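You operate a simulated robot arm through the tools that you are given. There is no shell and no other tool.

The job below is to be done with a simulated robot arm. You get a single attempt, and the scene is never put back.

## Task
Put things in order on the hall counter top. At the end: the pink thread spool stands where the beige lint brush stood; the beige lint brush is on the white blue-handled tray; the red webbing tab stands on top of the grey foam sleeve; the yellow hose connector stands where the pink thread spool stood; whatever was shut is shut again. Leave all else as you found it, and nothing knocked over.

Only the result counts: the job must be done as asked and must still hold three seconds after the hand-in. Knocking over, shifting, dropping, spilling or breaking anything else fails it.

## Robot
A 7-joint arm with a two-finger gripper, fixed in place. Base frame: the origin is on the floor under the middle of its stand, x ahead of it, y to its left, z up; the work surface is at about z = 90. Lengths are in cm, angles in degrees, forces in N, time in s.
With the tool pointing down near the work surface it reaches from about 34 to 72 cm from the base axis. Its first joint turns from -66.0 to 66.0 degrees. Payload 2.45 kg.
The TCP is the grasp point between the finger pads, 2.6 cm short of the fingertips. In the tool frame z runs along the fingers and y along their closing line. The gripper opens to 9.6 cm; its body begins 6.9 cm behind the TCP.
Orientation is that of the tool frame in the base frame, as a unit quaternion [w, x, y, z]. With the fingers straight down and closing along the base's y, the tool's x points along the base's -x, its y along +y and its z along -z.

## Interface
- The arm moves only by the tool drive_tool. Its argument "moves" is a list of rows, each a list of 3 entries, a list of its own where there are three numbers: the shift along the base's x, y, z in cm, then the turn, a rotation vector about the base's x, y, z in rad, then the gripper command, from -1 (shut) to 1 (fully open), values between in proportion. In form: [[[x, y, z], [ax, ay, az], grip], ...]. A call has 1 to 20 rows; each row shifts and turns the commanded pose from where the row before left it. Rows are played at 5 a second. More than 5 cm and 8.6 degrees between two rows, or a gripper value outside its range, and nothing of the call is played. Where a pose cannot be reached the arm comes as near as it can. A force on the tool above 40 N (or 10 N above the force at the start of the call, whichever is more), or a blocked arm, ends the call early, and 0.2 s more pass. Each finger travels about 5 cm/s and halts on what it meets, pressing with about 39 N; the grip force reading is that of the motor and also rises with nothing between the fingers. The clock runs only during rows and for 0.2 s after the last one: add rows that do not move to give the fingers time. It gives the time, the measured TCP pose, the force on the tool (base axes), the opening and the grip force at its end, in the units of the frame above (readings bear some noise), with the torque about the TCP (base axes, N m) and any sound that the robot's microphone picked up.
- Cameras (640 x 400 px; columns grow to the right, rows downward): "scene" is fixed at [17.59, -40.81, 141.22]; the picture's right is [0.61, -0.79, 0.00], its down [-0.55, -0.43, -0.72] and it looks along [0.57, 0.44, -0.69] (base axes); focal length 214 px, centre (320, 200). "wrist" rides on the gripper at [8.2, 0.3, -9.8] in the tool frame; the picture's right is [-0.04, 1.00, 0.00], its down [-0.73, -0.03, -0.68] and it looks along [-0.68, -0.03, 0.73] (tool axes); focal length 256 px, centre (320, 200). There is no depth. A picture from a camera that has moved, and an enlarged one, comes with that camera's place and axes in the base frame and with its lens.
- get_image(camera): a new picture of that camera. No time passes.
- close_up(camera, box): a new picture of the part [left, top, right, bottom] of that camera's present view, enlarged. No time passes.
- sign_off(): hands the job in; it is judged then, once.

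Places have to be worked out from the pictures, the camera data and where the tool is seen. Open the gripper and draw the arm clear of the work before you hand the job in, unless the task says otherwise.

The tools are called after "Request:" as name(argument=value, ...) on one line, values as JSON. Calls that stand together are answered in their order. drive_tool: Moves the arm, as the interface text tells. Its arguments: {"type":"object","properties":{"moves":{"type":"array"}},"required":["moves"]} The other tools are called the same way: get_image (camera) takes a picture; close_up (camera, box) takes an enlarged picture of a part of a camera's view; sign_off () hands the job in.

At the start:

```text
t: 0.0
tcp_pos: [45.23, 11.83, 129.02]
tcp_rot: [0.0, 0.0, 1.0, 0.0]
ft_force: [-0.3, -0.3, -0.5]
wrist_torque: [0.03, 0.01, 0.04]
grip_width: 9.6
grasp_force: 0.0
```

scene: 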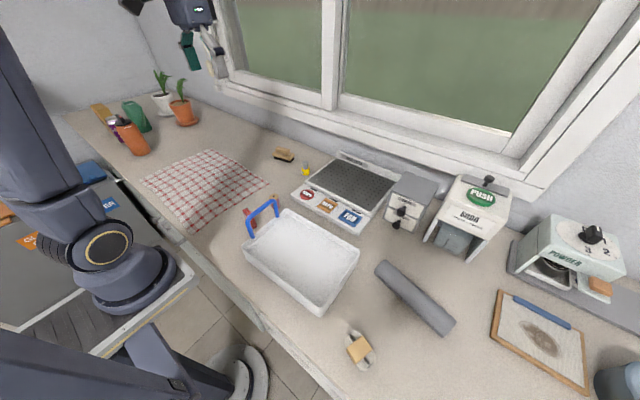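
wrist: 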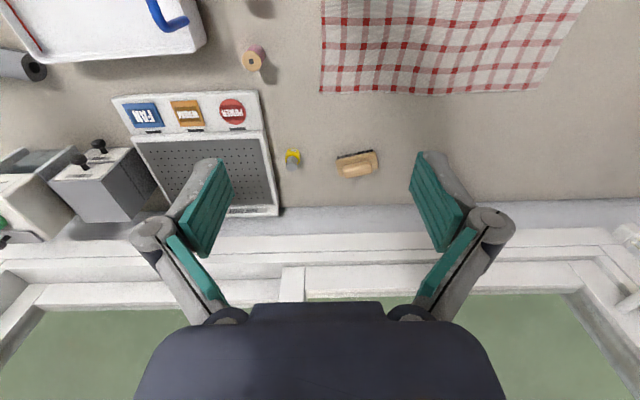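

I start by looking closely at the scene to identify all the named objects.

Request:
close_up(camera="scene", box=[230, 130, 390, 230])

Request:
close_up(camera="scene", box=[320, 240, 480, 380])

Request:
close_up(camera="wrist", box=[220, 30, 420, 190])

Request:
close_up(camera="scene", box=[360, 150, 640, 320])

```text
4.00 times, centred on (310, 180) of scene
camera zoom: at [17.59, -40.81, 141.22], right [0.61, -0.79, 0.0], down [-0.55, -0.43, -0.72], along [0.57, 0.44, -0.69], focal length 858 px, centre (360, 280)
```

zoom: 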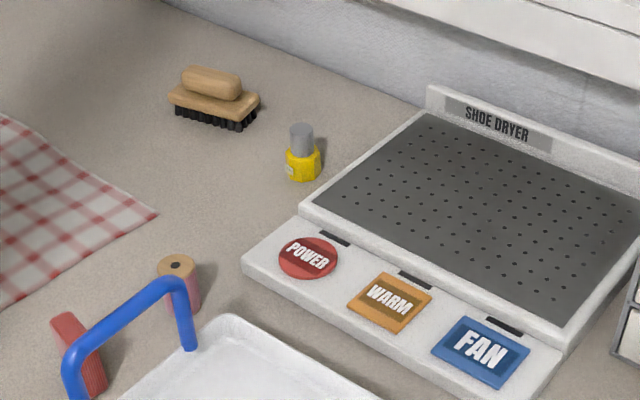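

```text
2.86 times, centred on (400, 310) of scene
camera zoom: at [17.59, -40.81, 141.22], right [0.61, -0.79, 0.0], down [-0.55, -0.43, -0.72], along [0.57, 0.44, -0.69], focal length 613 px, centre (91, -114)
```

zoom: 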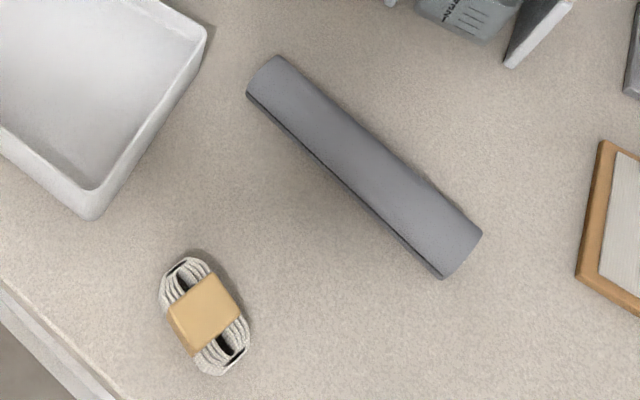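

```text
2.50 times, centred on (320, 110) of wrist
camera zoom: at [36.94, 12.21, 138.83], right [0.04, 1.0, 0.0], down [0.73, -0.03, 0.68], along [0.68, -0.03, -0.73], focal length 640 px, centre (320, 425)
```

zoom: 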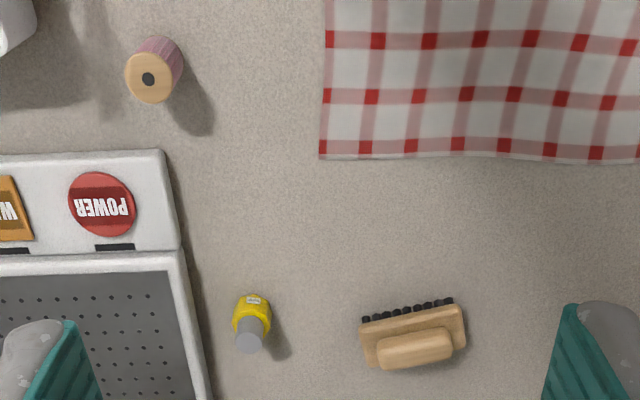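

```text
2.29 times, centred on (500, 235) of scene
camera zoom: at [17.59, -40.81, 141.22], right [0.61, -0.79, 0.0], down [-0.55, -0.43, -0.72], along [0.57, 0.44, -0.69], focal length 490 px, centre (-91, 120)
```

zoom: 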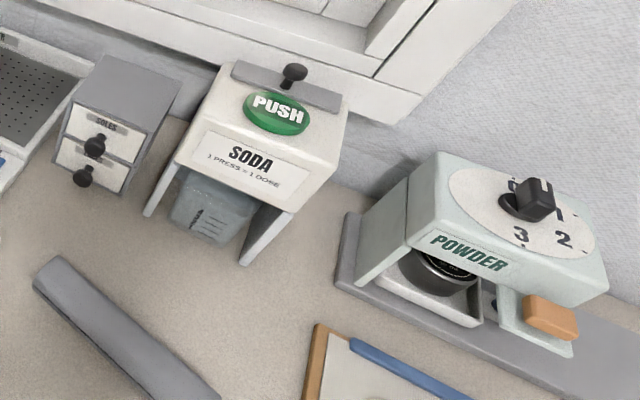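

I zoom on the red item by the tray's handle, the left end of the counter and the bottom-right corner.

Request:
close_up(camera="scene", box=[230, 185, 310, 235])

Request:
close_up(camera="scene", box=[60, 60, 220, 180])

Request:
close_up(camera="scene", box=[480, 270, 640, 400])

Request:
close_up(camera="scene", box=[0, 150, 160, 270])

Request:
close_up(camera="wrist", box=[0, 0, 200, 130])

Request:
close_up(camera="scene", box=[370, 160, 450, 240])

```text
8.00 times, centred on (270, 210) of scene
camera zoom: at [17.59, -40.81, 141.22], right [0.61, -0.79, 0.0], down [-0.55, -0.43, -0.72], along [0.57, 0.44, -0.69], focal length 1716 px, centre (720, 120)
```

zoom: 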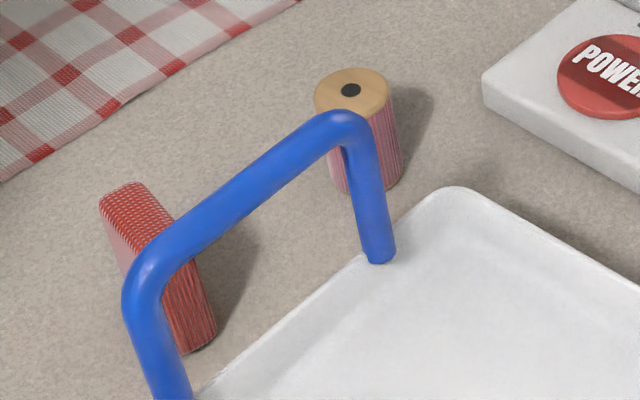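

```text
3.33 times, centred on (140, 120) of scene
camera zoom: at [17.59, -40.81, 141.22], right [0.61, -0.79, 0.0], down [-0.55, -0.43, -0.72], along [0.57, 0.44, -0.69], focal length 715 px, centre (920, 467)
```

zoom: 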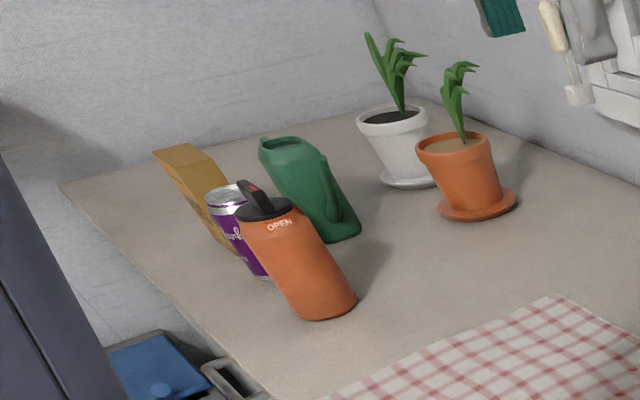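

```text
3.08 times, centred on (560, 335) of scene
camera zoom: at [17.59, -40.81, 141.22], right [0.61, -0.79, 0.0], down [-0.55, -0.43, -0.72], along [0.57, 0.44, -0.69], focal length 660 px, centre (-418, -215)
```

zoom: 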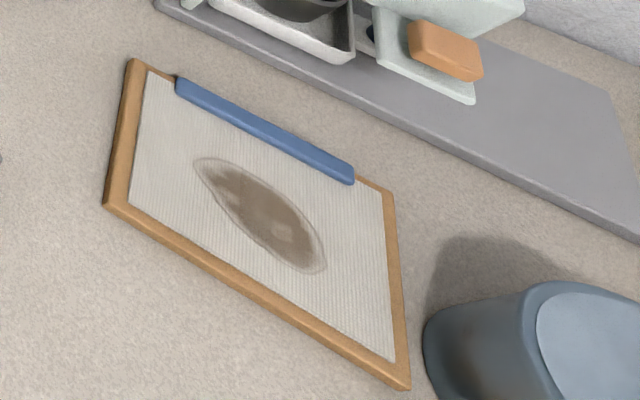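

```text
3.33 times, centred on (80, 210) of scene
camera zoom: at [17.59, -40.81, 141.22], right [0.61, -0.79, 0.0], down [-0.55, -0.43, -0.72], along [0.57, 0.44, -0.69], focal length 715 px, centre (1120, 167)
```

zoom: 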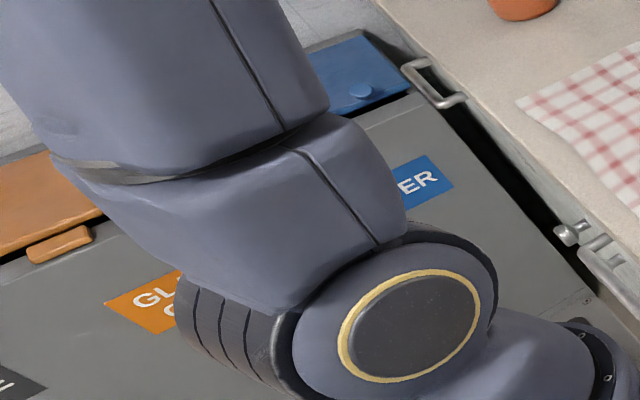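

```text
3.08 times, centred on (100, 65) of wrist
camera zoom: at [36.94, 12.21, 138.83], right [0.04, 1.0, 0.0], down [0.73, -0.03, 0.68], along [0.68, -0.03, -0.73], focal length 788 px, centre (997, 615)
```

zoom: 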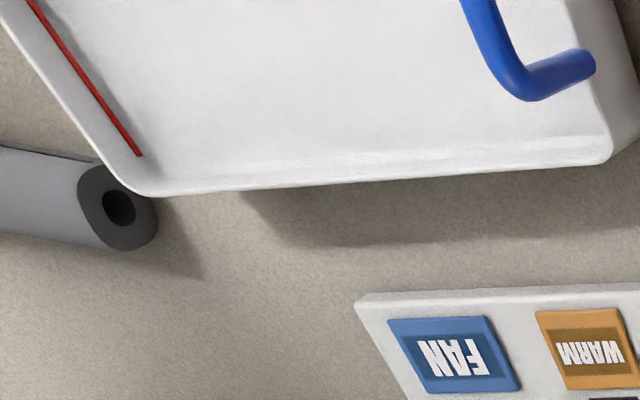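

```text
5.00 times, centred on (410, 200) of scene
camera zoom: at [17.59, -40.81, 141.22], right [0.61, -0.79, 0.0], down [-0.55, -0.43, -0.72], along [0.57, 0.44, -0.69], focal length 1072 px, centre (-130, 200)
```

zoom: 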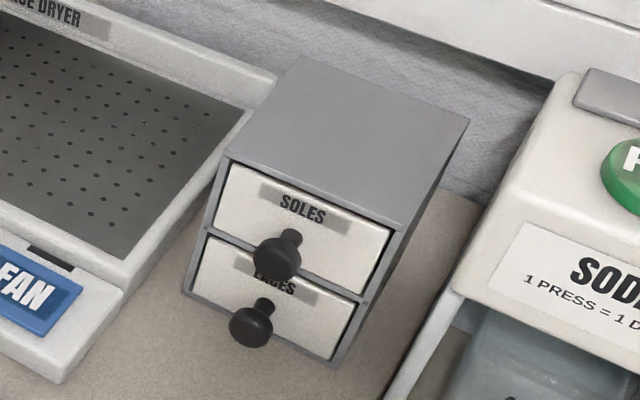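

The red webbing tab looks to be near (38, 1), the spool near (48, 1), the connector near (68, 5), the brush near (70, 19), and the grey sleeve from (49, -36) to (44, -53). I move the arm high over the tray side to get a second view of these.

Request:
drive_tool(moves=[[[-1.5, -4, -1], [0, 0, 0], 1], [[-1.5, -4, -1], [0, 0, 0], 1], [[-1.5, -4, -1], [0, 0, 0], 1], [[-1.5, -4, -1], [0, 0, 0], 1], [[0, 0, 0], [0, 0, 0], 1]])

Request:
get_image(camera="wrist")

Request:
get_image(camera="scene")

```text
t: 1.2
tcp_pos: [39.08, -4.27, 124.97]
tcp_rot: [0.0, 0.0, 1.0, -0.001]
ft_force: [0.3, -0.2, -0.3]
wrist_torque: [-0.03, -0.01, 0.04]
grip_width: 9.59
grasp_force: 0.0
```

```text
taken
camera wrist: at [30.98, -3.89, 134.85], right [0.04, 1.0, 0.0], down [0.73, -0.03, 0.68], along [0.68, -0.03, -0.73], focal length 256 px, centre (320, 200)
```

wrist: 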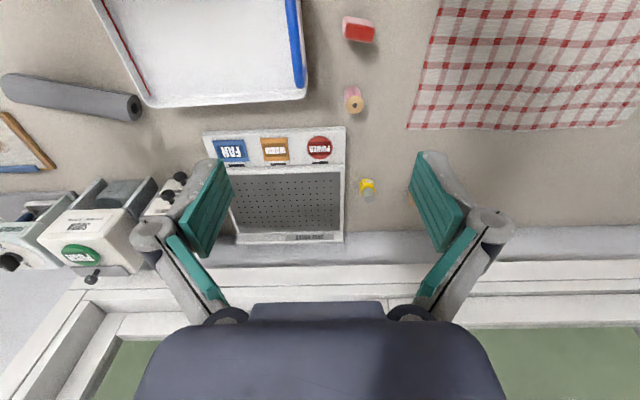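

```text
taken
```

scene: 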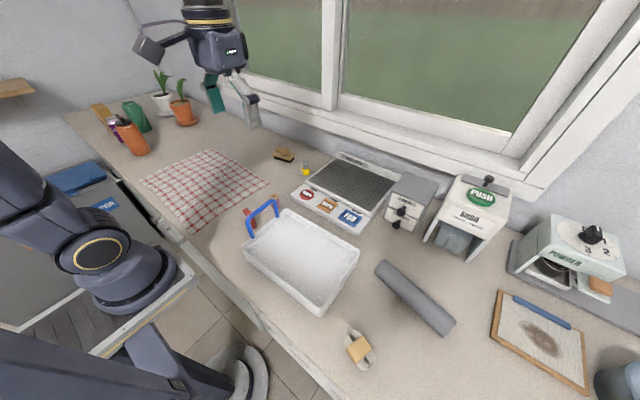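

I zoom in on the tab, the spool, and the foam sleeve from this wrist view.

Request:
close_up(camera="wrist", box=[300, 0, 420, 75])

Request:
close_up(camera="wrist", box=[0, 40, 160, 140])

Request:
close_up(camera="wrist", box=[80, 0, 320, 120])

Request:
close_up(camera="wrist", box=[300, 70, 420, 210])

```text
5.33 times, centred on (360, 38) of wrist
camera zoom: at [30.98, -3.89, 134.85], right [0.04, 1.0, 0.0], down [0.73, -0.03, 0.68], along [0.68, -0.03, -0.73], focal length 1365 px, centre (107, 1067)
```

zoom: 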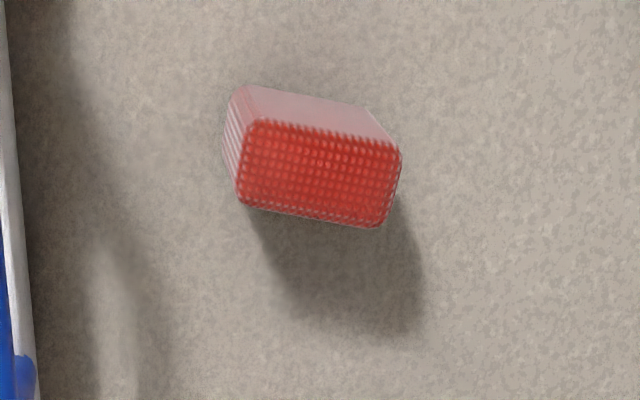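

```text
4.00 times, centred on (80, 90) of wrist
camera zoom: at [30.98, -3.89, 134.85], right [0.04, 1.0, 0.0], down [0.73, -0.03, 0.68], along [0.68, -0.03, -0.73], focal length 1024 px, centre (1280, 640)
```

zoom: 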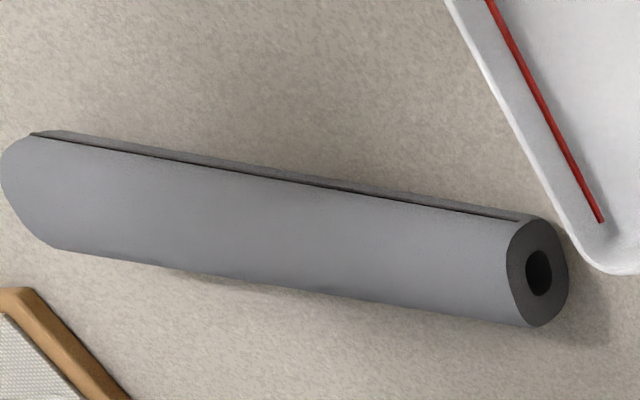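

```text
2.67 times, centred on (200, 60) of wrist
camera zoom: at [30.98, -3.89, 134.85], right [0.04, 1.0, 0.0], down [0.73, -0.03, 0.68], along [0.68, -0.03, -0.73], focal length 683 px, centre (640, 573)
```

zoom: 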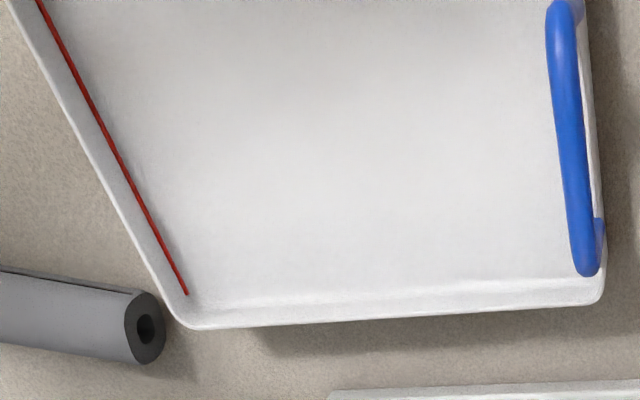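

```text
2.86 times, centred on (360, 140) of wrist
camera zoom: at [30.98, -3.89, 134.85], right [0.04, 1.0, 0.0], down [0.73, -0.03, 0.68], along [0.68, -0.03, -0.73], focal length 731 px, centre (206, 371)
```

zoom: 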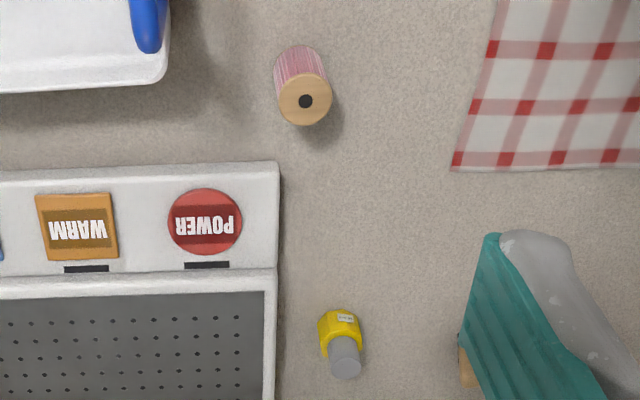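

The tab is a sturdy block (about 3.7 × 1.8 × 5.2 cm) standing at (38, 1) with its long side nearly along y. The sleeve's profile matters for standing it there, so I turn the camera to face -y and view the sleeve's end from nearby.

Request:
drive_tool(moves=[[[1, -1.9, -1.1], [0, 0, -0.1428], 1], [[1, -1.9, -1.1], [0, 0, -0.1428], 1], [[1, -1.9, -1.1], [0, 0, -0.1428], 1], [[1, -1.9, -1.1], [0, 0, -0.1428], 1], [[1, -1.9, -1.1], [0, 0, -0.1428], 1], [[1, -1.9, -1.1], [0, 0, -0.1428], 1], [[1, -1.9, -1.1], [0, 0, -0.1428], 1], [[1, -1.9, -1.1], [0, 0, -0.1428], 1], [[1, -1.9, -1.1], [0, 0, -0.1428], 1], [[1, -1.9, -1.1], [0, 0, -0.1428], 1], [[1, -1.9, -1.1], [0, 0, -0.1428], 1], [[0, 0, 0], [0, 0, 0], 1]])

Request:
get_image(camera="wrist")

Request:
get_image(camera="scene")

```text
t: 3.8
tcp_pos: [49.96, -25.14, 112.92]
tcp_rot: [0.0, 0.707, 0.707, 0.0]
ft_force: [0.2, 0.4, 0.3]
wrist_torque: [-0.01, 0.0, -0.03]
grip_width: 9.6
grasp_force: 0.1
```

```text
taken
camera wrist: at [50.38, -16.93, 122.73], right [1.0, -0.04, 0.0], down [-0.03, -0.73, 0.68], along [-0.03, -0.68, -0.73], focal length 256 px, centre (320, 200)
```

wrist: 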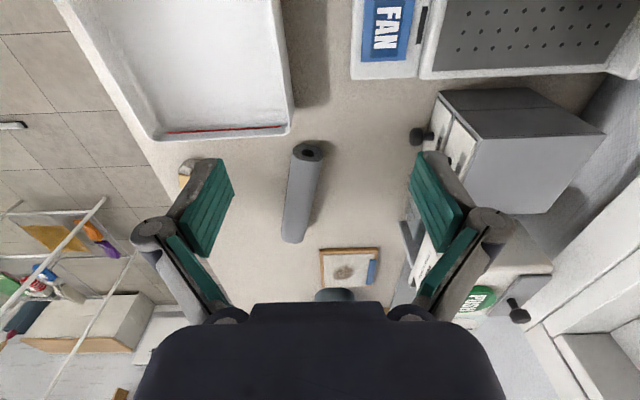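

```text
taken
```

scene: 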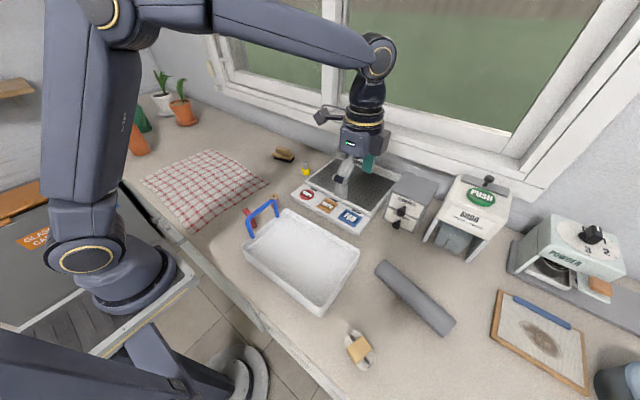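

Request:
close_up(camera="wrist", box=[260, 125, 350, 250])

Request:
close_up(camera="wrist", box=[285, 135, 335, 165])

Request:
close_up(camera="wrist", box=[50, 0, 310, 160])

```text
3.20 times, centred on (305, 188) of wrist
camera zoom: at [50.38, -16.93, 122.73], right [1.0, -0.04, 0.0], down [-0.03, -0.73, 0.68], along [-0.03, -0.68, -0.73], focal length 819 px, centre (368, 240)
```

zoom: 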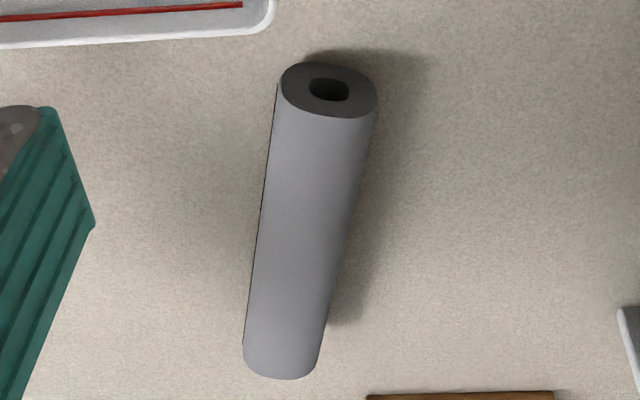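

```text
12.80 times, centred on (310, 150) of wrist
camera zoom: at [50.38, -16.93, 122.73], right [1.0, -0.04, 0.0], down [-0.03, -0.73, 0.68], along [-0.03, -0.68, -0.73], focal length 3277 px, centre (448, 840)
```

zoom: 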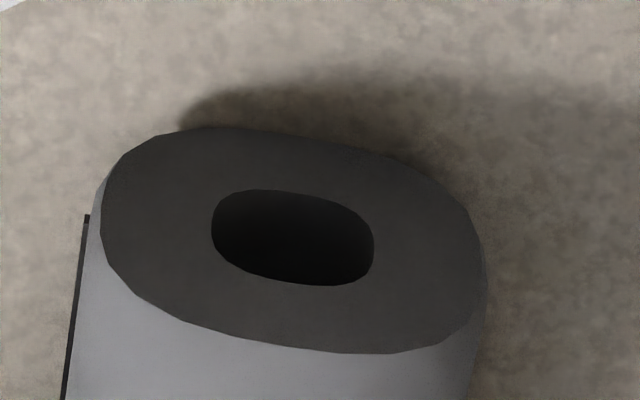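

```text
2.46 times, centred on (180, 80) of wrist
camera zoom: at [50.38, -16.93, 122.73], right [1.0, -0.04, 0.0], down [-0.03, -0.73, 0.68], along [-0.03, -0.68, -0.73], focal length 630 px, centre (665, 495)
```

zoom: 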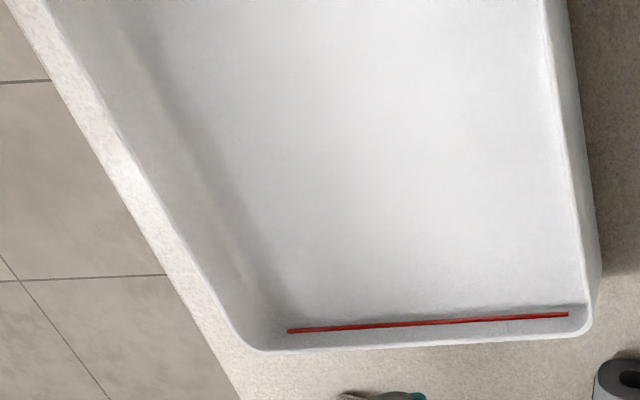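

The sleeve has a squarish profile with a flat top around z ≈ 93.8, about 4 cm wide, so the tab can stand there. Next I go over to the brush at about (69.5, 19) for a close view, keeping this orientation (fingers close along x).

Request:
drive_tool(moves=[[[1.4, 4.3, 0.2], [0, 0, 0], 1], [[1.4, 4.3, 0.2], [0, 0, 0], 1], [[1.4, 4.3, 0.2], [0, 0, 0], 1], [[1.4, 4.3, 0.2], [0, 0, 0], 1], [[1.4, 4.3, 0.2], [0, 0, 0], 1], [[1.4, 4.3, 0.2], [0, 0, 0], 1], [[1.4, 4.3, 0.2], [0, 0, 0], 1], [[1.4, 4.3, 0.2], [0, 0, 0], 1], [[1.4, 4.3, 0.2], [0, 0, 0], 1], [[1.4, 4.3, 0.2], [0, 0, 0], 1], [[1.4, 4.3, 0.2], [0, 0, 0], 1], [[0, 0, 0], [0, 0, 0], 1]])

Request:
get_image(camera="wrist")

Request:
close_up(camera="wrist", box=[260, 40, 420, 140])

```text
t: 6.4
tcp_pos: [64.34, 21.74, 114.67]
tcp_rot: [0.0, 0.707, 0.707, -0.001]
ft_force: [-0.4, 0.7, 0.3]
wrist_torque: [0.0, 0.0, 0.0]
grip_width: 9.59
grasp_force: 0.1
out of reach, approached as far as the arm can: row 11
```

```text
taken
camera wrist: at [64.7, 30.04, 124.42], right [1.0, -0.04, 0.0], down [-0.03, -0.73, 0.68], along [-0.03, -0.68, -0.73], focal length 256 px, centre (320, 200)
```

wrist: 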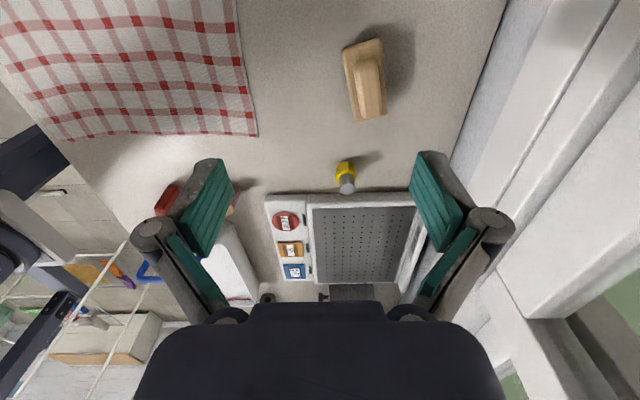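

```text
4.00 times, centred on (340, 90) of wrist
camera zoom: at [64.7, 30.04, 124.42], right [1.0, -0.04, 0.0], down [-0.03, -0.73, 0.68], along [-0.03, -0.68, -0.73], focal length 1024 px, centre (240, 640)
```

zoom: 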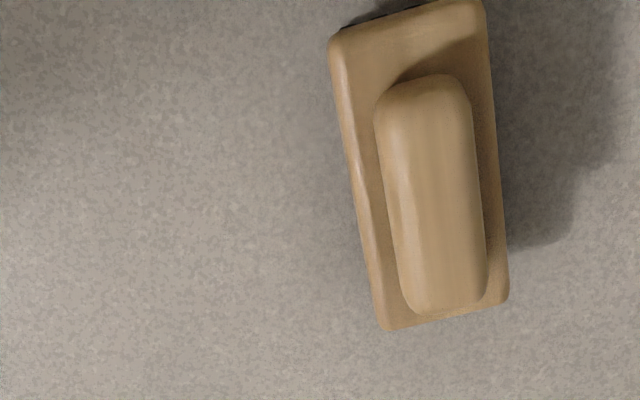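

The brush's centre triangulates to (69.8, 19.1) with its handle top at z ≈ 94, long axis 13° off y. I turn the gripper 13° and descend towards it, checking how far the arm reaches.

Request:
drive_tool(moves=[[[0, -0.8, -4], [0, 0, 0.1135], 1], [[0.5, -0.8, -4], [0, 0, 0.1135], 1], [[1, -0.5, -3], [0, 0, 0], 1], [[0, 0, 0], [0, 0, 0], 1]])

Request:
get_image(camera="wrist")

```text
t: 7.4
tcp_pos: [65.99, 19.7, 103.59]
tcp_rot: [0.0, 0.622, 0.783, 0.0]
ft_force: [0.6, 1.0, 0.4]
wrist_torque: [0.0, 0.0, -0.01]
grip_width: 9.6
grasp_force: 0.1
```

```text
taken
camera wrist: at [64.38, 27.74, 113.43], right [0.98, 0.19, 0.0], down [0.14, -0.72, 0.68], along [0.13, -0.67, -0.73], focal length 256 px, centre (320, 200)
```

wrist: 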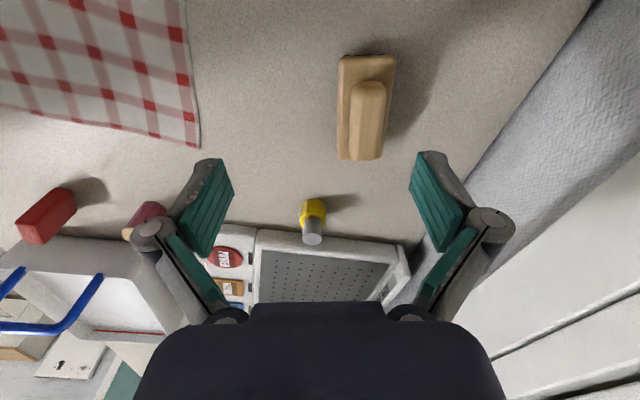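

The view confirms the brush handle's centre at about (69.85, 19.2). I move over it at z ≈ 100 to test the reach.

Request:
drive_tool(moves=[[[1.3, -0.2, -2], [0, 0, 0], 1], [[1.3, -0.2, -1], [0, 0, 0], 1], [[1.2, -0.1, -0.6], [0, 0, 0], 1], [[0, 0, 0], [0, 0, 0], 1]])

Request:
get_image(camera="wrist")

Request:
close_up(camera="scene", box=[240, 110, 340, 190])

```text
t: 8.4
tcp_pos: [69.57, 19.08, 99.94]
tcp_rot: [0.0, 0.623, 0.783, 0.0]
ft_force: [0.1, -0.1, -1.5]
wrist_torque: [-0.01, 0.0, -0.02]
grip_width: 9.62
grasp_force: 0.1
```

```text
taken
camera wrist: at [67.97, 27.14, 109.81], right [0.98, 0.19, 0.0], down [0.14, -0.72, 0.68], along [0.13, -0.67, -0.73], focal length 256 px, centre (320, 200)
```

wrist: 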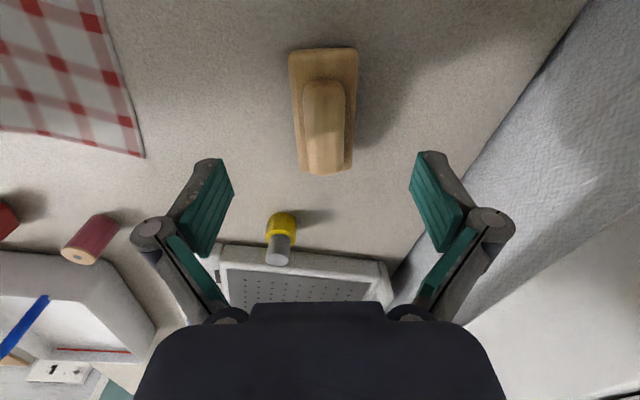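

```text
5.00 times, centred on (290, 150) of scene
camera zoom: at [17.59, -40.81, 141.22], right [0.61, -0.79, 0.0], down [-0.55, -0.43, -0.72], along [0.57, 0.44, -0.69], focal length 1072 px, centre (470, 450)
```

zoom: 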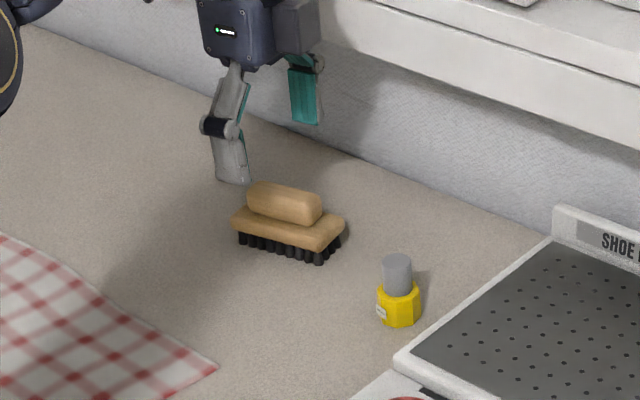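

The arm reaches the spot. I lower so that the fingertips straddle the brush's plank (TCP z ≈ 93.6) and close.

Request:
drive_tool(moves=[[[0.2, 0.1, -2.2], [0, 0, 0], 1], [[0.1, 0, -2.1], [0, 0, 0], 1], [[0, 0, -1.2], [0, 0, 0], 1], [[0, 0, -0.8], [0, 0, 0], 1], [[0, 0, 0], [0, 0, 0], 1]])

Request:
get_image(camera="wrist")

Request:
close_up(camera="scene", box=[240, 110, 340, 190])

```text
t: 9.6
tcp_pos: [69.95, 19.2, 93.65]
tcp_rot: [0.0, 0.622, 0.783, 0.0]
ft_force: [-0.4, 0.3, 0.2]
wrist_torque: [0.03, 0.0, 0.0]
grip_width: 9.63
grasp_force: 0.1
```

```text
taken
camera wrist: at [68.52, 27.29, 103.5], right [0.98, 0.19, 0.0], down [0.14, -0.72, 0.68], along [0.13, -0.67, -0.73], focal length 256 px, centre (320, 200)
```

wrist: 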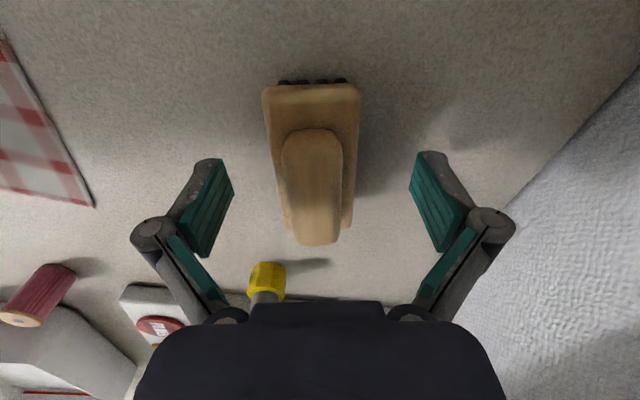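

```text
5.00 times, centred on (290, 150) of scene
camera zoom: at [17.59, -40.81, 141.22], right [0.61, -0.79, 0.0], down [-0.55, -0.43, -0.72], along [0.57, 0.44, -0.69], focal length 1072 px, centre (470, 450)
```

zoom: 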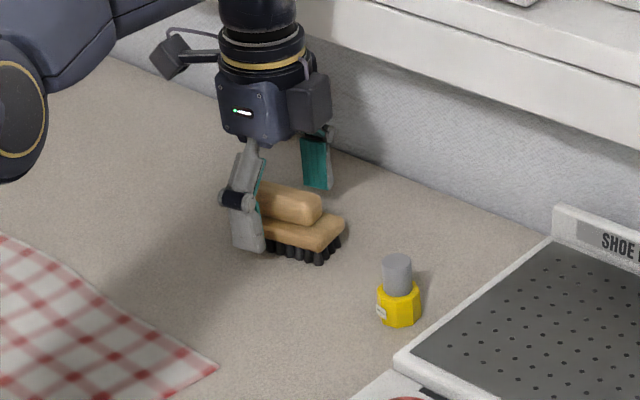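

The brush sits between the open pads. I close on it now.

Request:
drive_tool(moves=[[[0, 0, 0], [0, 0, 0], 0.2], [[0, 0, 0], [0, 0, 0], -0.3], [[0, 0, 0], [0, 0, 0], -1], [[0, 0, 0], [0, 0, 0], -1], [[0, 0, 0], [0, 0, 0], -1], [[0, 0, 0], [0, 0, 0], -1]])

Request:
get_image(camera="wrist")

```text
t: 11.0
tcp_pos: [69.94, 19.26, 93.79]
tcp_rot: [0.0, 0.622, 0.783, 0.001]
ft_force: [-0.6, -0.6, 1.5]
wrist_torque: [0.06, 0.02, 0.02]
grip_width: 4.33
grasp_force: 39.1
```

```text
taken
camera wrist: at [68.52, 27.28, 103.53], right [0.98, 0.19, 0.0], down [0.14, -0.72, 0.68], along [0.13, -0.67, -0.73], focal length 256 px, centre (320, 200)
```

wrist: 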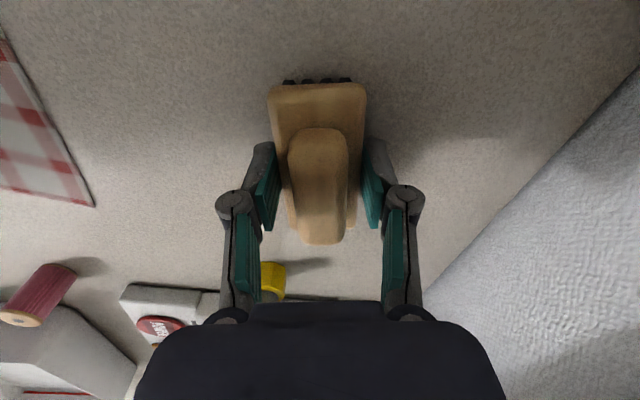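

The brush is held (4.33 cm, 39 N); its original centre was about (69.65, 19.13). I lift it and carry it high toward the tray's middle at about (39, -17).

Request:
drive_tool(moves=[[[0, 0, 3], [0, 0, 0], -1], [[0, 0, 4], [0, 0, 0], -1], [[-2, -1, 4], [0, 0, 0], -1], [[-2, -2, 4], [0, 0, 0], -1], [[-3, -3.6, 0], [0, 0, 0], -1], [[-3, -3.6, 0], [0, 0, 0], -1], [[-3, -3.6, 0], [0, 0, 0], -1], [[-3, -3.6, 0], [0, 0, 0], -1], [[-3, -3.6, 0], [0, 0, 0], -1], [[-3, -3.6, 0], [0, 0, 0], -1], [[-3, -3.6, 0], [0, 0, 0], -1], [[-3, -3.6, 0], [0, 0, 0], -1], [[-2.5, -4, 0], [0, 0, 0], -1], [[0, 0, 0], [0, 0, 0], -1]])

Request:
get_image(camera="wrist")

Request:
get_image(camera="scene")

```text
t: 14.0
tcp_pos: [38.74, -16.59, 108.53]
tcp_rot: [0.0, 0.623, 0.782, 0.0]
ft_force: [-0.5, 0.3, -0.4]
wrist_torque: [0.04, -0.02, 0.0]
grip_width: 4.31
grasp_force: 38.9
out of reach, approached as far as the arm can: row 2
```

```text
taken
camera wrist: at [37.26, -8.78, 118.43], right [0.98, 0.19, 0.0], down [0.14, -0.72, 0.68], along [0.13, -0.67, -0.73], focal length 256 px, centre (320, 200)
```

wrist: 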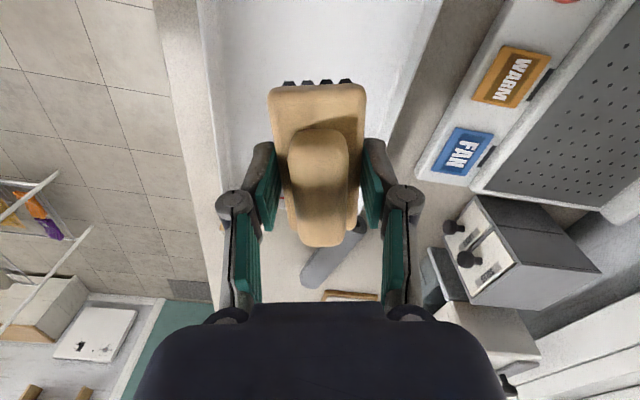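

```text
taken
```

scene: 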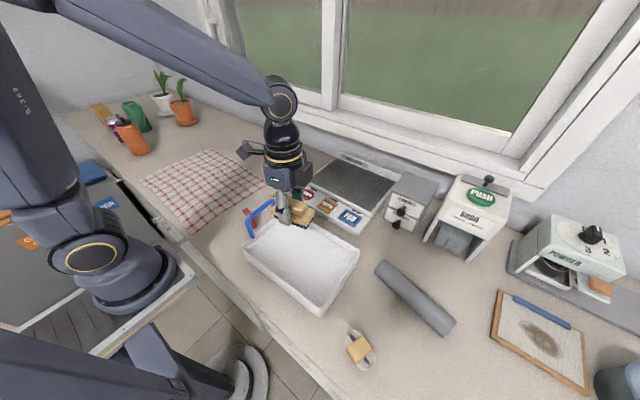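

The tray interior spans roughly x 29–47, y -5 to -30. I shift 2 cm further from the handle and lower toward the tray floor, then feel for contact.

Request:
drive_tool(moves=[[[-0.3, -1, -3.5], [0, 0, 0], -1], [[0, -1, -3.5], [0, 0, 0], -1], [[0, 0, -2.5], [0, 0, 0], -1], [[0, 0, -1.5], [0, 0, 0], -1], [[0, 0, -0.8], [0, 0, 0], -1], [[0, 0, 0], [0, 0, 0], -1]])

Request:
get_image(camera="wrist")

Request:
close_up(camera="scene", box=[220, 170, 380, 320])

```text
t: 15.4
tcp_pos: [38.59, -18.77, 96.93]
tcp_rot: [0.003, 0.623, 0.783, 0.0]
ft_force: [-4.0, 1.7, 35.5]
wrist_torque: [0.05, 0.18, 0.0]
grip_width: 4.27
grasp_force: 39.2
```

```text
taken
camera wrist: at [37.07, -10.73, 106.71], right [0.98, 0.19, 0.0], down [0.13, -0.72, 0.68], along [0.13, -0.67, -0.73], focal length 256 px, centre (320, 200)
```

wrist: 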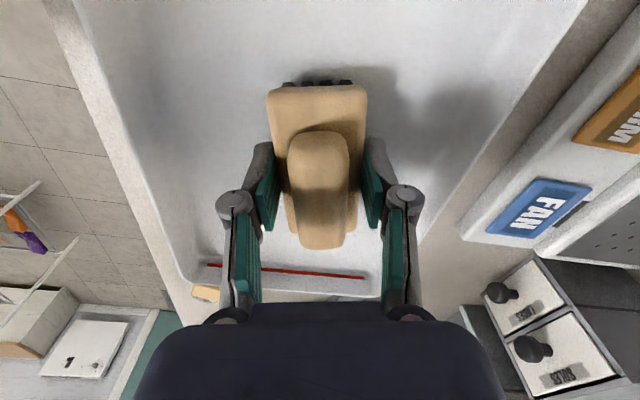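

```text
2.67 times, centred on (300, 245) of scene
camera zoom: at [17.53, -40.79, 141.24], right [0.61, -0.79, 0.0], down [-0.55, -0.43, -0.72], along [0.57, 0.44, -0.69], focal length 572 px, centre (373, 80)
```

zoom: 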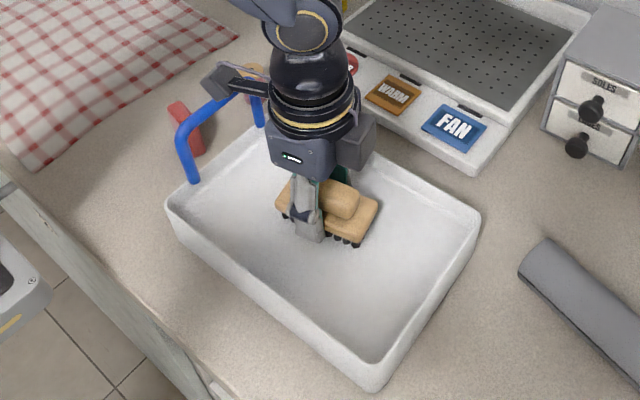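

Contact: 35 N upward at TCP z = 96.9, so the tray floor is near z ≈ 93. I ease off by a few mm and check the force before releasing.

Request:
drive_tool(moves=[[[0, 0, 0.3], [0, 0, 0], -1], [[0, 0, 0.2], [0, 0, 0], -1], [[0, 0, 0], [0, 0, 0], -1]])

```text
t: 16.2
tcp_pos: [38.44, -18.79, 97.36]
tcp_rot: [0.0, 0.622, 0.783, -0.001]
ft_force: [0.0, 0.6, -0.2]
wrist_torque: [-0.01, -0.03, -0.02]
grip_width: 4.27
grasp_force: 38.8
```

Request:
drive_tool(moves=[[[0, 0, -0.15], [0, 0, 0], -1], [[0, 0, 0], [0, 0, 0], -1]])

```text
t: 16.8
tcp_pos: [38.49, -18.75, 97.17]
tcp_rot: [-0.001, 0.623, 0.782, 0.001]
ft_force: [-0.6, 0.4, -0.9]
wrist_torque: [0.0, 0.0, 0.01]
grip_width: 4.25
grasp_force: 38.6
```

The force is near zero, so the brush hovers a millimetre or so above the tray floor. I lower a touch more until a light contact shows.

Request:
drive_tool(moves=[[[0, 0, -0.1], [0, 0, 0], -1], [[0, 0, 0], [0, 0, 0], -1]])

```text
t: 17.4
tcp_pos: [38.64, -18.85, 97.14]
tcp_rot: [0.0, 0.623, 0.782, -0.001]
ft_force: [0.1, 0.0, -0.8]
wrist_torque: [0.04, 0.0, 0.0]
grip_width: 4.27
grasp_force: 39.2
```

Request:
drive_tool(moves=[[[0, 0, -0.1], [0, 0, 0], -1], [[0, 0, 0], [0, 0, 0], -1]])

```text
t: 18.0
tcp_pos: [38.56, -18.74, 97.01]
tcp_rot: [-0.001, 0.622, 0.783, 0.001]
ft_force: [0.0, 0.3, -0.6]
wrist_torque: [0.02, 0.02, 0.01]
grip_width: 4.27
grasp_force: 39.4
```

I open the gripper and rise straight up.

Request:
drive_tool(moves=[[[0, 0, 0], [0, 0, 0], 0.2], [[0, 0, 0], [0, 0, 0], 0.7], [[0, 0, 0], [0, 0, 0], 0.7], [[0, 0, 1.5], [0, 0, 0], 0.7], [[0, 0, 3], [0, 0, 0], 0.7], [[0, 0, 4], [0, 0, 0], 0.7], [[0, 0, 4], [0, 0, 0], 0.7], [[0, 0, 0], [0, 0, 0], 0.7]])

Request:
get_image(camera="wrist")

Request:
close_up(camera="scene", box=[220, 170, 380, 320])

```text
t: 19.8
tcp_pos: [38.49, -18.82, 109.52]
tcp_rot: [-0.001, 0.623, 0.782, 0.0]
ft_force: [-0.3, 0.8, -0.4]
wrist_torque: [0.0, -0.01, -0.03]
grip_width: 8.17
grasp_force: 0.1
```

```text
taken
camera wrist: at [37.03, -10.78, 119.47], right [0.98, 0.19, 0.0], down [0.14, -0.72, 0.68], along [0.13, -0.67, -0.73], focal length 256 px, centre (320, 200)
```

wrist: 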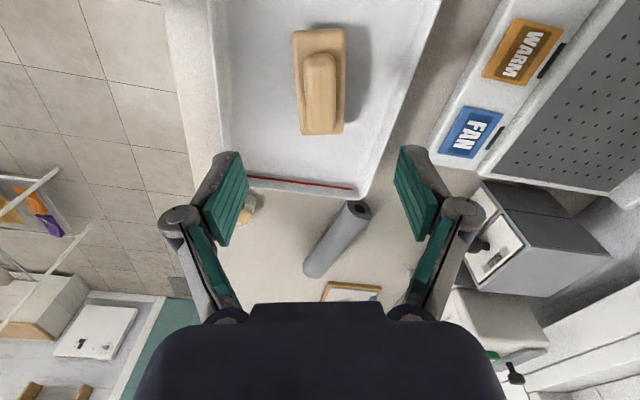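

```text
2.67 times, centred on (300, 245) of scene
camera zoom: at [17.59, -40.81, 141.22], right [0.61, -0.79, 0.0], down [-0.55, -0.43, -0.72], along [0.57, 0.44, -0.69], focal length 572 px, centre (373, 80)
```

zoom: 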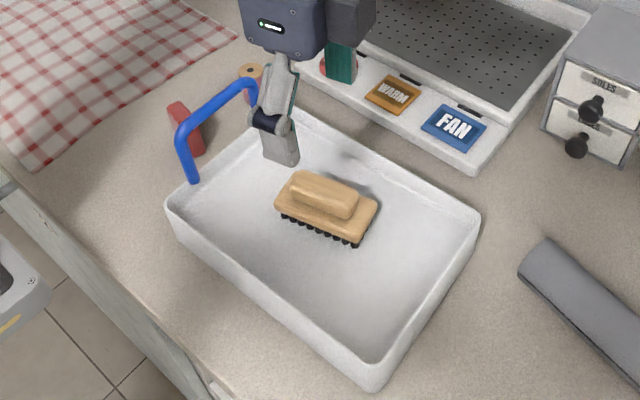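

The brush stands in the tray. Next I move over the spool at about (48, 1) at safe height and look.

Request:
drive_tool(moves=[[[1.8, 4, 0], [0, 0, -0.05], 0.7], [[1.8, 4, 0], [0, 0, -0.05], 0.7], [[1.8, 4, 0], [0, 0, -0.05], 0.7], [[1.8, 4, 0], [0, 0, -0.05], 0.7], [[1.8, 4, 0], [0, 0, -0.028], 0.7], [[0, 0, 0], [0, 0, 0], 0.7]])

Request:
get_image(camera="wrist")

Request:
close_up(camera="wrist", box=[260, 30, 420, 130])

Request:
close_up(camera="scene", box=[230, 170, 330, 250])

```text
t: 21.2
tcp_pos: [47.57, 1.3, 109.53]
tcp_rot: [0.0, 0.707, 0.707, 0.0]
ft_force: [-0.4, 0.2, -0.4]
wrist_torque: [0.0, -0.01, 0.01]
grip_width: 8.17
grasp_force: 0.0
```

```text
taken
camera wrist: at [47.95, 9.48, 119.36], right [1.0, -0.04, 0.0], down [-0.03, -0.73, 0.68], along [-0.03, -0.68, -0.73], focal length 256 px, centre (320, 200)
```

wrist: 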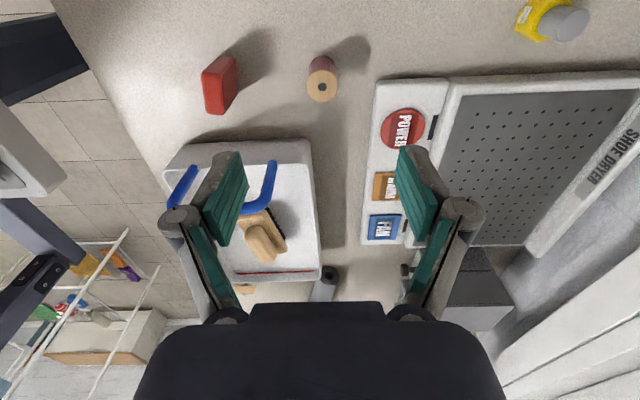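

```text
4.00 times, centred on (340, 80) of wrist
camera zoom: at [47.95, 9.48, 119.36], right [1.0, -0.04, 0.0], down [-0.03, -0.73, 0.68], along [-0.03, -0.68, -0.73], focal length 1024 px, centre (240, 680)
```

zoom: 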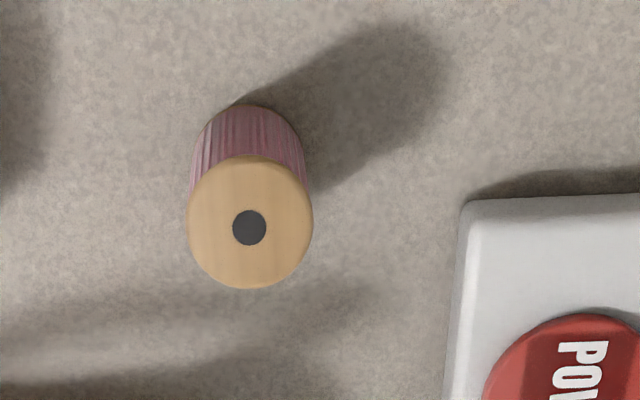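

```text
5.00 times, centred on (280, 210) of scene
camera zoom: at [17.59, -40.81, 141.22], right [0.61, -0.79, 0.0], down [-0.55, -0.43, -0.72], along [0.57, 0.44, -0.69], focal length 1072 px, centre (520, 150)
```

zoom: 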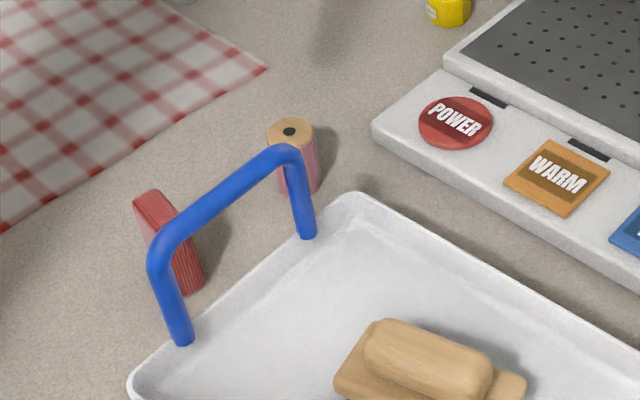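

The spool's centre works out at (47.85, 0.98), radius 1.45, top z ≈ 95; the dryer's corner is about (53.2, 0.2). I narrow the opening to about 5.6 cm and descend so the fingertips stop at z ≈ 91.8.

Request:
drive_tool(moves=[[[0.1, -0.1, -4], [0, 0, 0], 0.17], [[0.1, -0.1, -3], [0, 0, 0], 0.17], [[0.08, -0.1, -2], [0, 0, 0], 0.17], [[0, 0, -2], [0, 0, 0], 0.17], [[0, 0, 0], [0, 0, 0], 0.17]])

Request:
get_image(camera="wrist")

Request:
close_up(camera="scene", box=[230, 150, 350, 240])

```text
t: 22.4
tcp_pos: [47.96, 0.99, 98.41]
tcp_rot: [0.0, 0.708, 0.706, 0.0]
ft_force: [-0.4, -0.2, 0.2]
wrist_torque: [0.01, -0.02, 0.0]
grip_width: 5.61
grasp_force: 0.0
```

```text
taken
camera wrist: at [48.26, 9.1, 108.19], right [1.0, -0.04, 0.0], down [-0.03, -0.73, 0.68], along [-0.03, -0.68, -0.73], focal length 256 px, centre (320, 200)
```

wrist: 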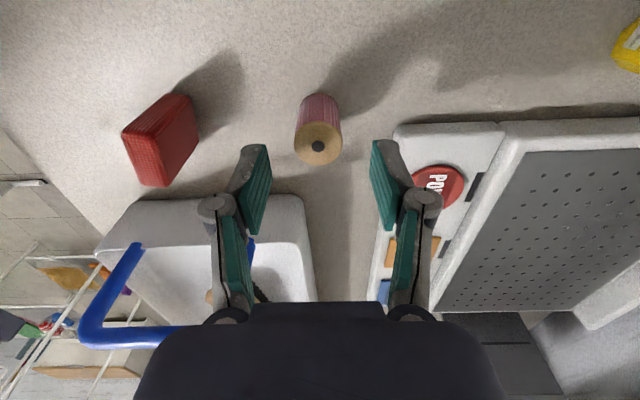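

```text
4.44 times, centred on (290, 195) of scene
camera zoom: at [17.59, -40.81, 141.22], right [0.61, -0.79, 0.0], down [-0.55, -0.43, -0.72], along [0.57, 0.44, -0.69], focal length 953 px, centre (453, 222)
```

zoom: 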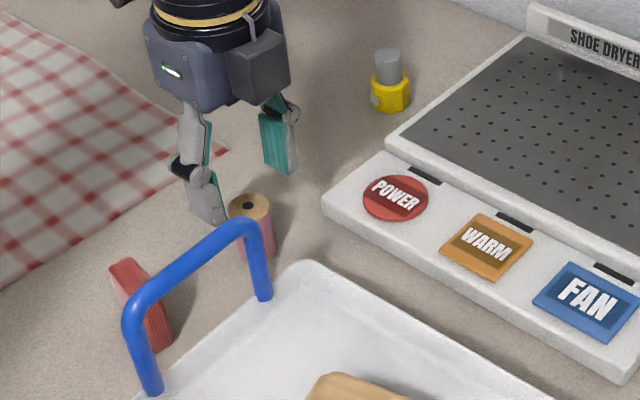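

Spool top is at (47.82, 1.07), right below the TCP. I lower to z ≈ 94.3 and close.

Request:
drive_tool(moves=[[[-0.1, 0.05, -1.5], [0, 0, 0], 0.17], [[0, 0, -1.5], [0, 0, 0], 0.17], [[0, 0, -1.1], [0, 0, 0], 0.17], [[0, 0, 0], [0, 0, 0], 0.17], [[0, 0, 0], [0, 0, 0], -0.2], [[0, 0, 0], [0, 0, 0], -0.6], [[0, 0, 0], [0, 0, 0], -1], [[0, 0, 0], [0, 0, 0], -1]])

Request:
get_image(camera="wrist")

Request:
close_up(camera="scene", box=[230, 150, 350, 240])

```text
t: 24.2
tcp_pos: [47.87, 1.13, 94.33]
tcp_rot: [0.001, 0.707, 0.707, 0.0]
ft_force: [0.6, -0.2, 0.9]
wrist_torque: [-0.02, 0.01, 0.0]
grip_width: 2.79
grasp_force: 38.9
```

```text
taken
camera wrist: at [48.15, 9.17, 104.19], right [1.0, -0.04, 0.0], down [-0.03, -0.73, 0.68], along [-0.03, -0.68, -0.73], focal length 256 px, centre (320, 200)
```

wrist: 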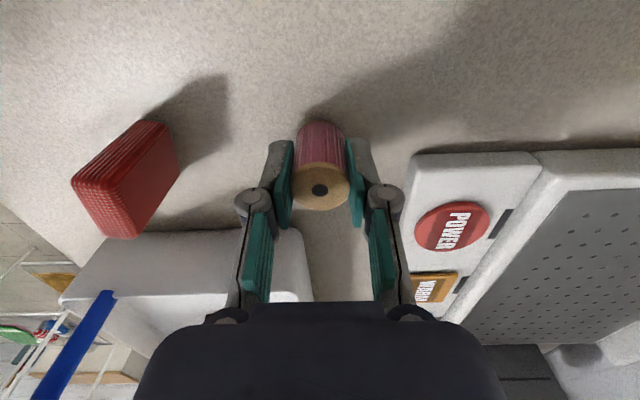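

```text
4.44 times, centred on (290, 195) of scene
camera zoom: at [17.59, -40.81, 141.22], right [0.61, -0.79, 0.0], down [-0.55, -0.43, -0.72], along [0.57, 0.44, -0.69], focal length 953 px, centre (453, 222)
```

zoom: 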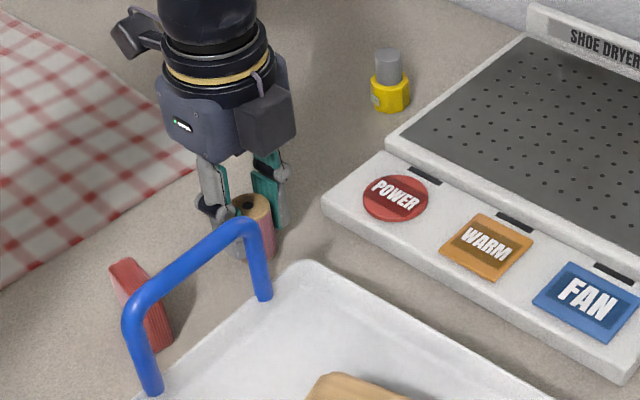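

The spool is held (2.79 cm, 39 N); it stood at about (47.85, 1.1). I lift it and carry it toward the brush's former spot (69.65, 19.1).

Request:
drive_tool(moves=[[[0, 0, 2], [0, 0, 0], -1], [[0, 0, 4], [0, 0, 0], -1], [[0, 0, 3.7], [0, 0, 0], -1], [[3.6, 3, 0], [0, 0, 0], -1], [[3.6, 3, 0], [0, 0, 0], -1], [[3.6, 3, 0], [0, 0, 0], -1], [[3.6, 3, 0], [0, 0, 0], -1], [[3.6, 3, 0], [0, 0, 0], -1], [[1.8, 1.5, -2], [0, 0, 0], -1], [[1.9, 1.5, -2], [0, 0, 0], -1], [[0, 0, 0], [0, 0, 0], -1]])

Request:
get_image(camera="wrist")

Request:
close_up(camera="scene", box=[230, 100, 350, 190])

```text
t: 26.6
tcp_pos: [69.43, 18.98, 99.95]
tcp_rot: [-0.001, 0.707, 0.707, -0.001]
ft_force: [0.2, -0.7, -0.3]
wrist_torque: [0.01, -0.04, 0.01]
grip_width: 2.8
grasp_force: 38.8
```

```text
taken
camera wrist: at [69.78, 27.15, 109.78], right [1.0, -0.04, 0.0], down [-0.03, -0.73, 0.68], along [-0.03, -0.68, -0.73], focal length 256 px, centre (320, 200)
```

wrist: 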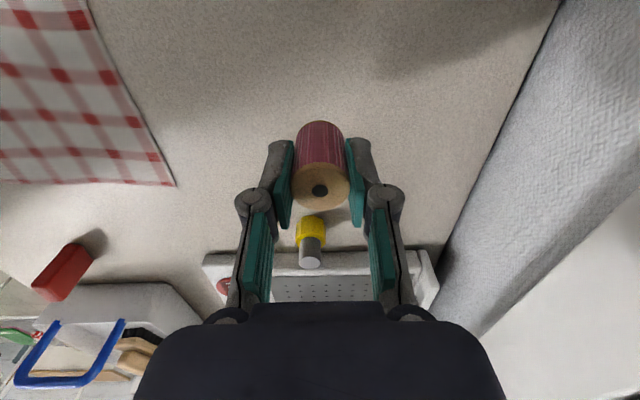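

```text
4.44 times, centred on (290, 145) of scene
camera zoom: at [17.59, -40.81, 141.22], right [0.61, -0.79, 0.0], down [-0.55, -0.43, -0.72], along [0.57, 0.44, -0.69], focal length 953 px, centre (453, 444)
```

zoom: 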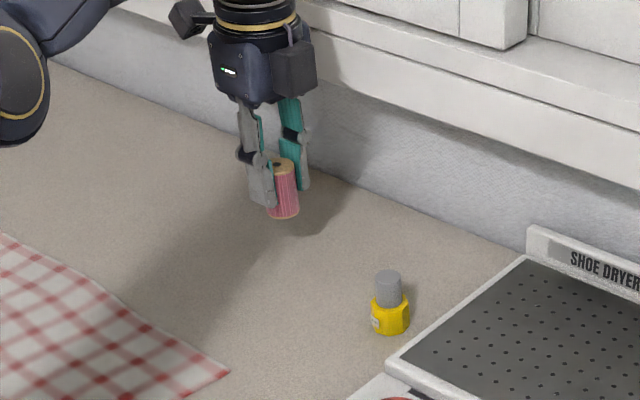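

I shift 2 mm and lower the spool to just above the counter (grasp height was z = 94.33).

Request:
drive_tool(moves=[[[0.2, 0.1, -2], [0, 0, 0], -1], [[0, 0, -2], [0, 0, 0], -1], [[0, 0, -1], [0, 0, 0], -1], [[0, 0, -0.5], [0, 0, 0], -1], [[0, 0, 0], [0, 0, 0], -1]])

```text
t: 27.8
tcp_pos: [69.77, 19.05, 94.44]
tcp_rot: [0.0, 0.707, 0.707, 0.0]
ft_force: [-0.9, 0.4, -0.5]
wrist_torque: [-0.02, 0.0, 0.0]
grip_width: 2.81
grasp_force: 38.8
```

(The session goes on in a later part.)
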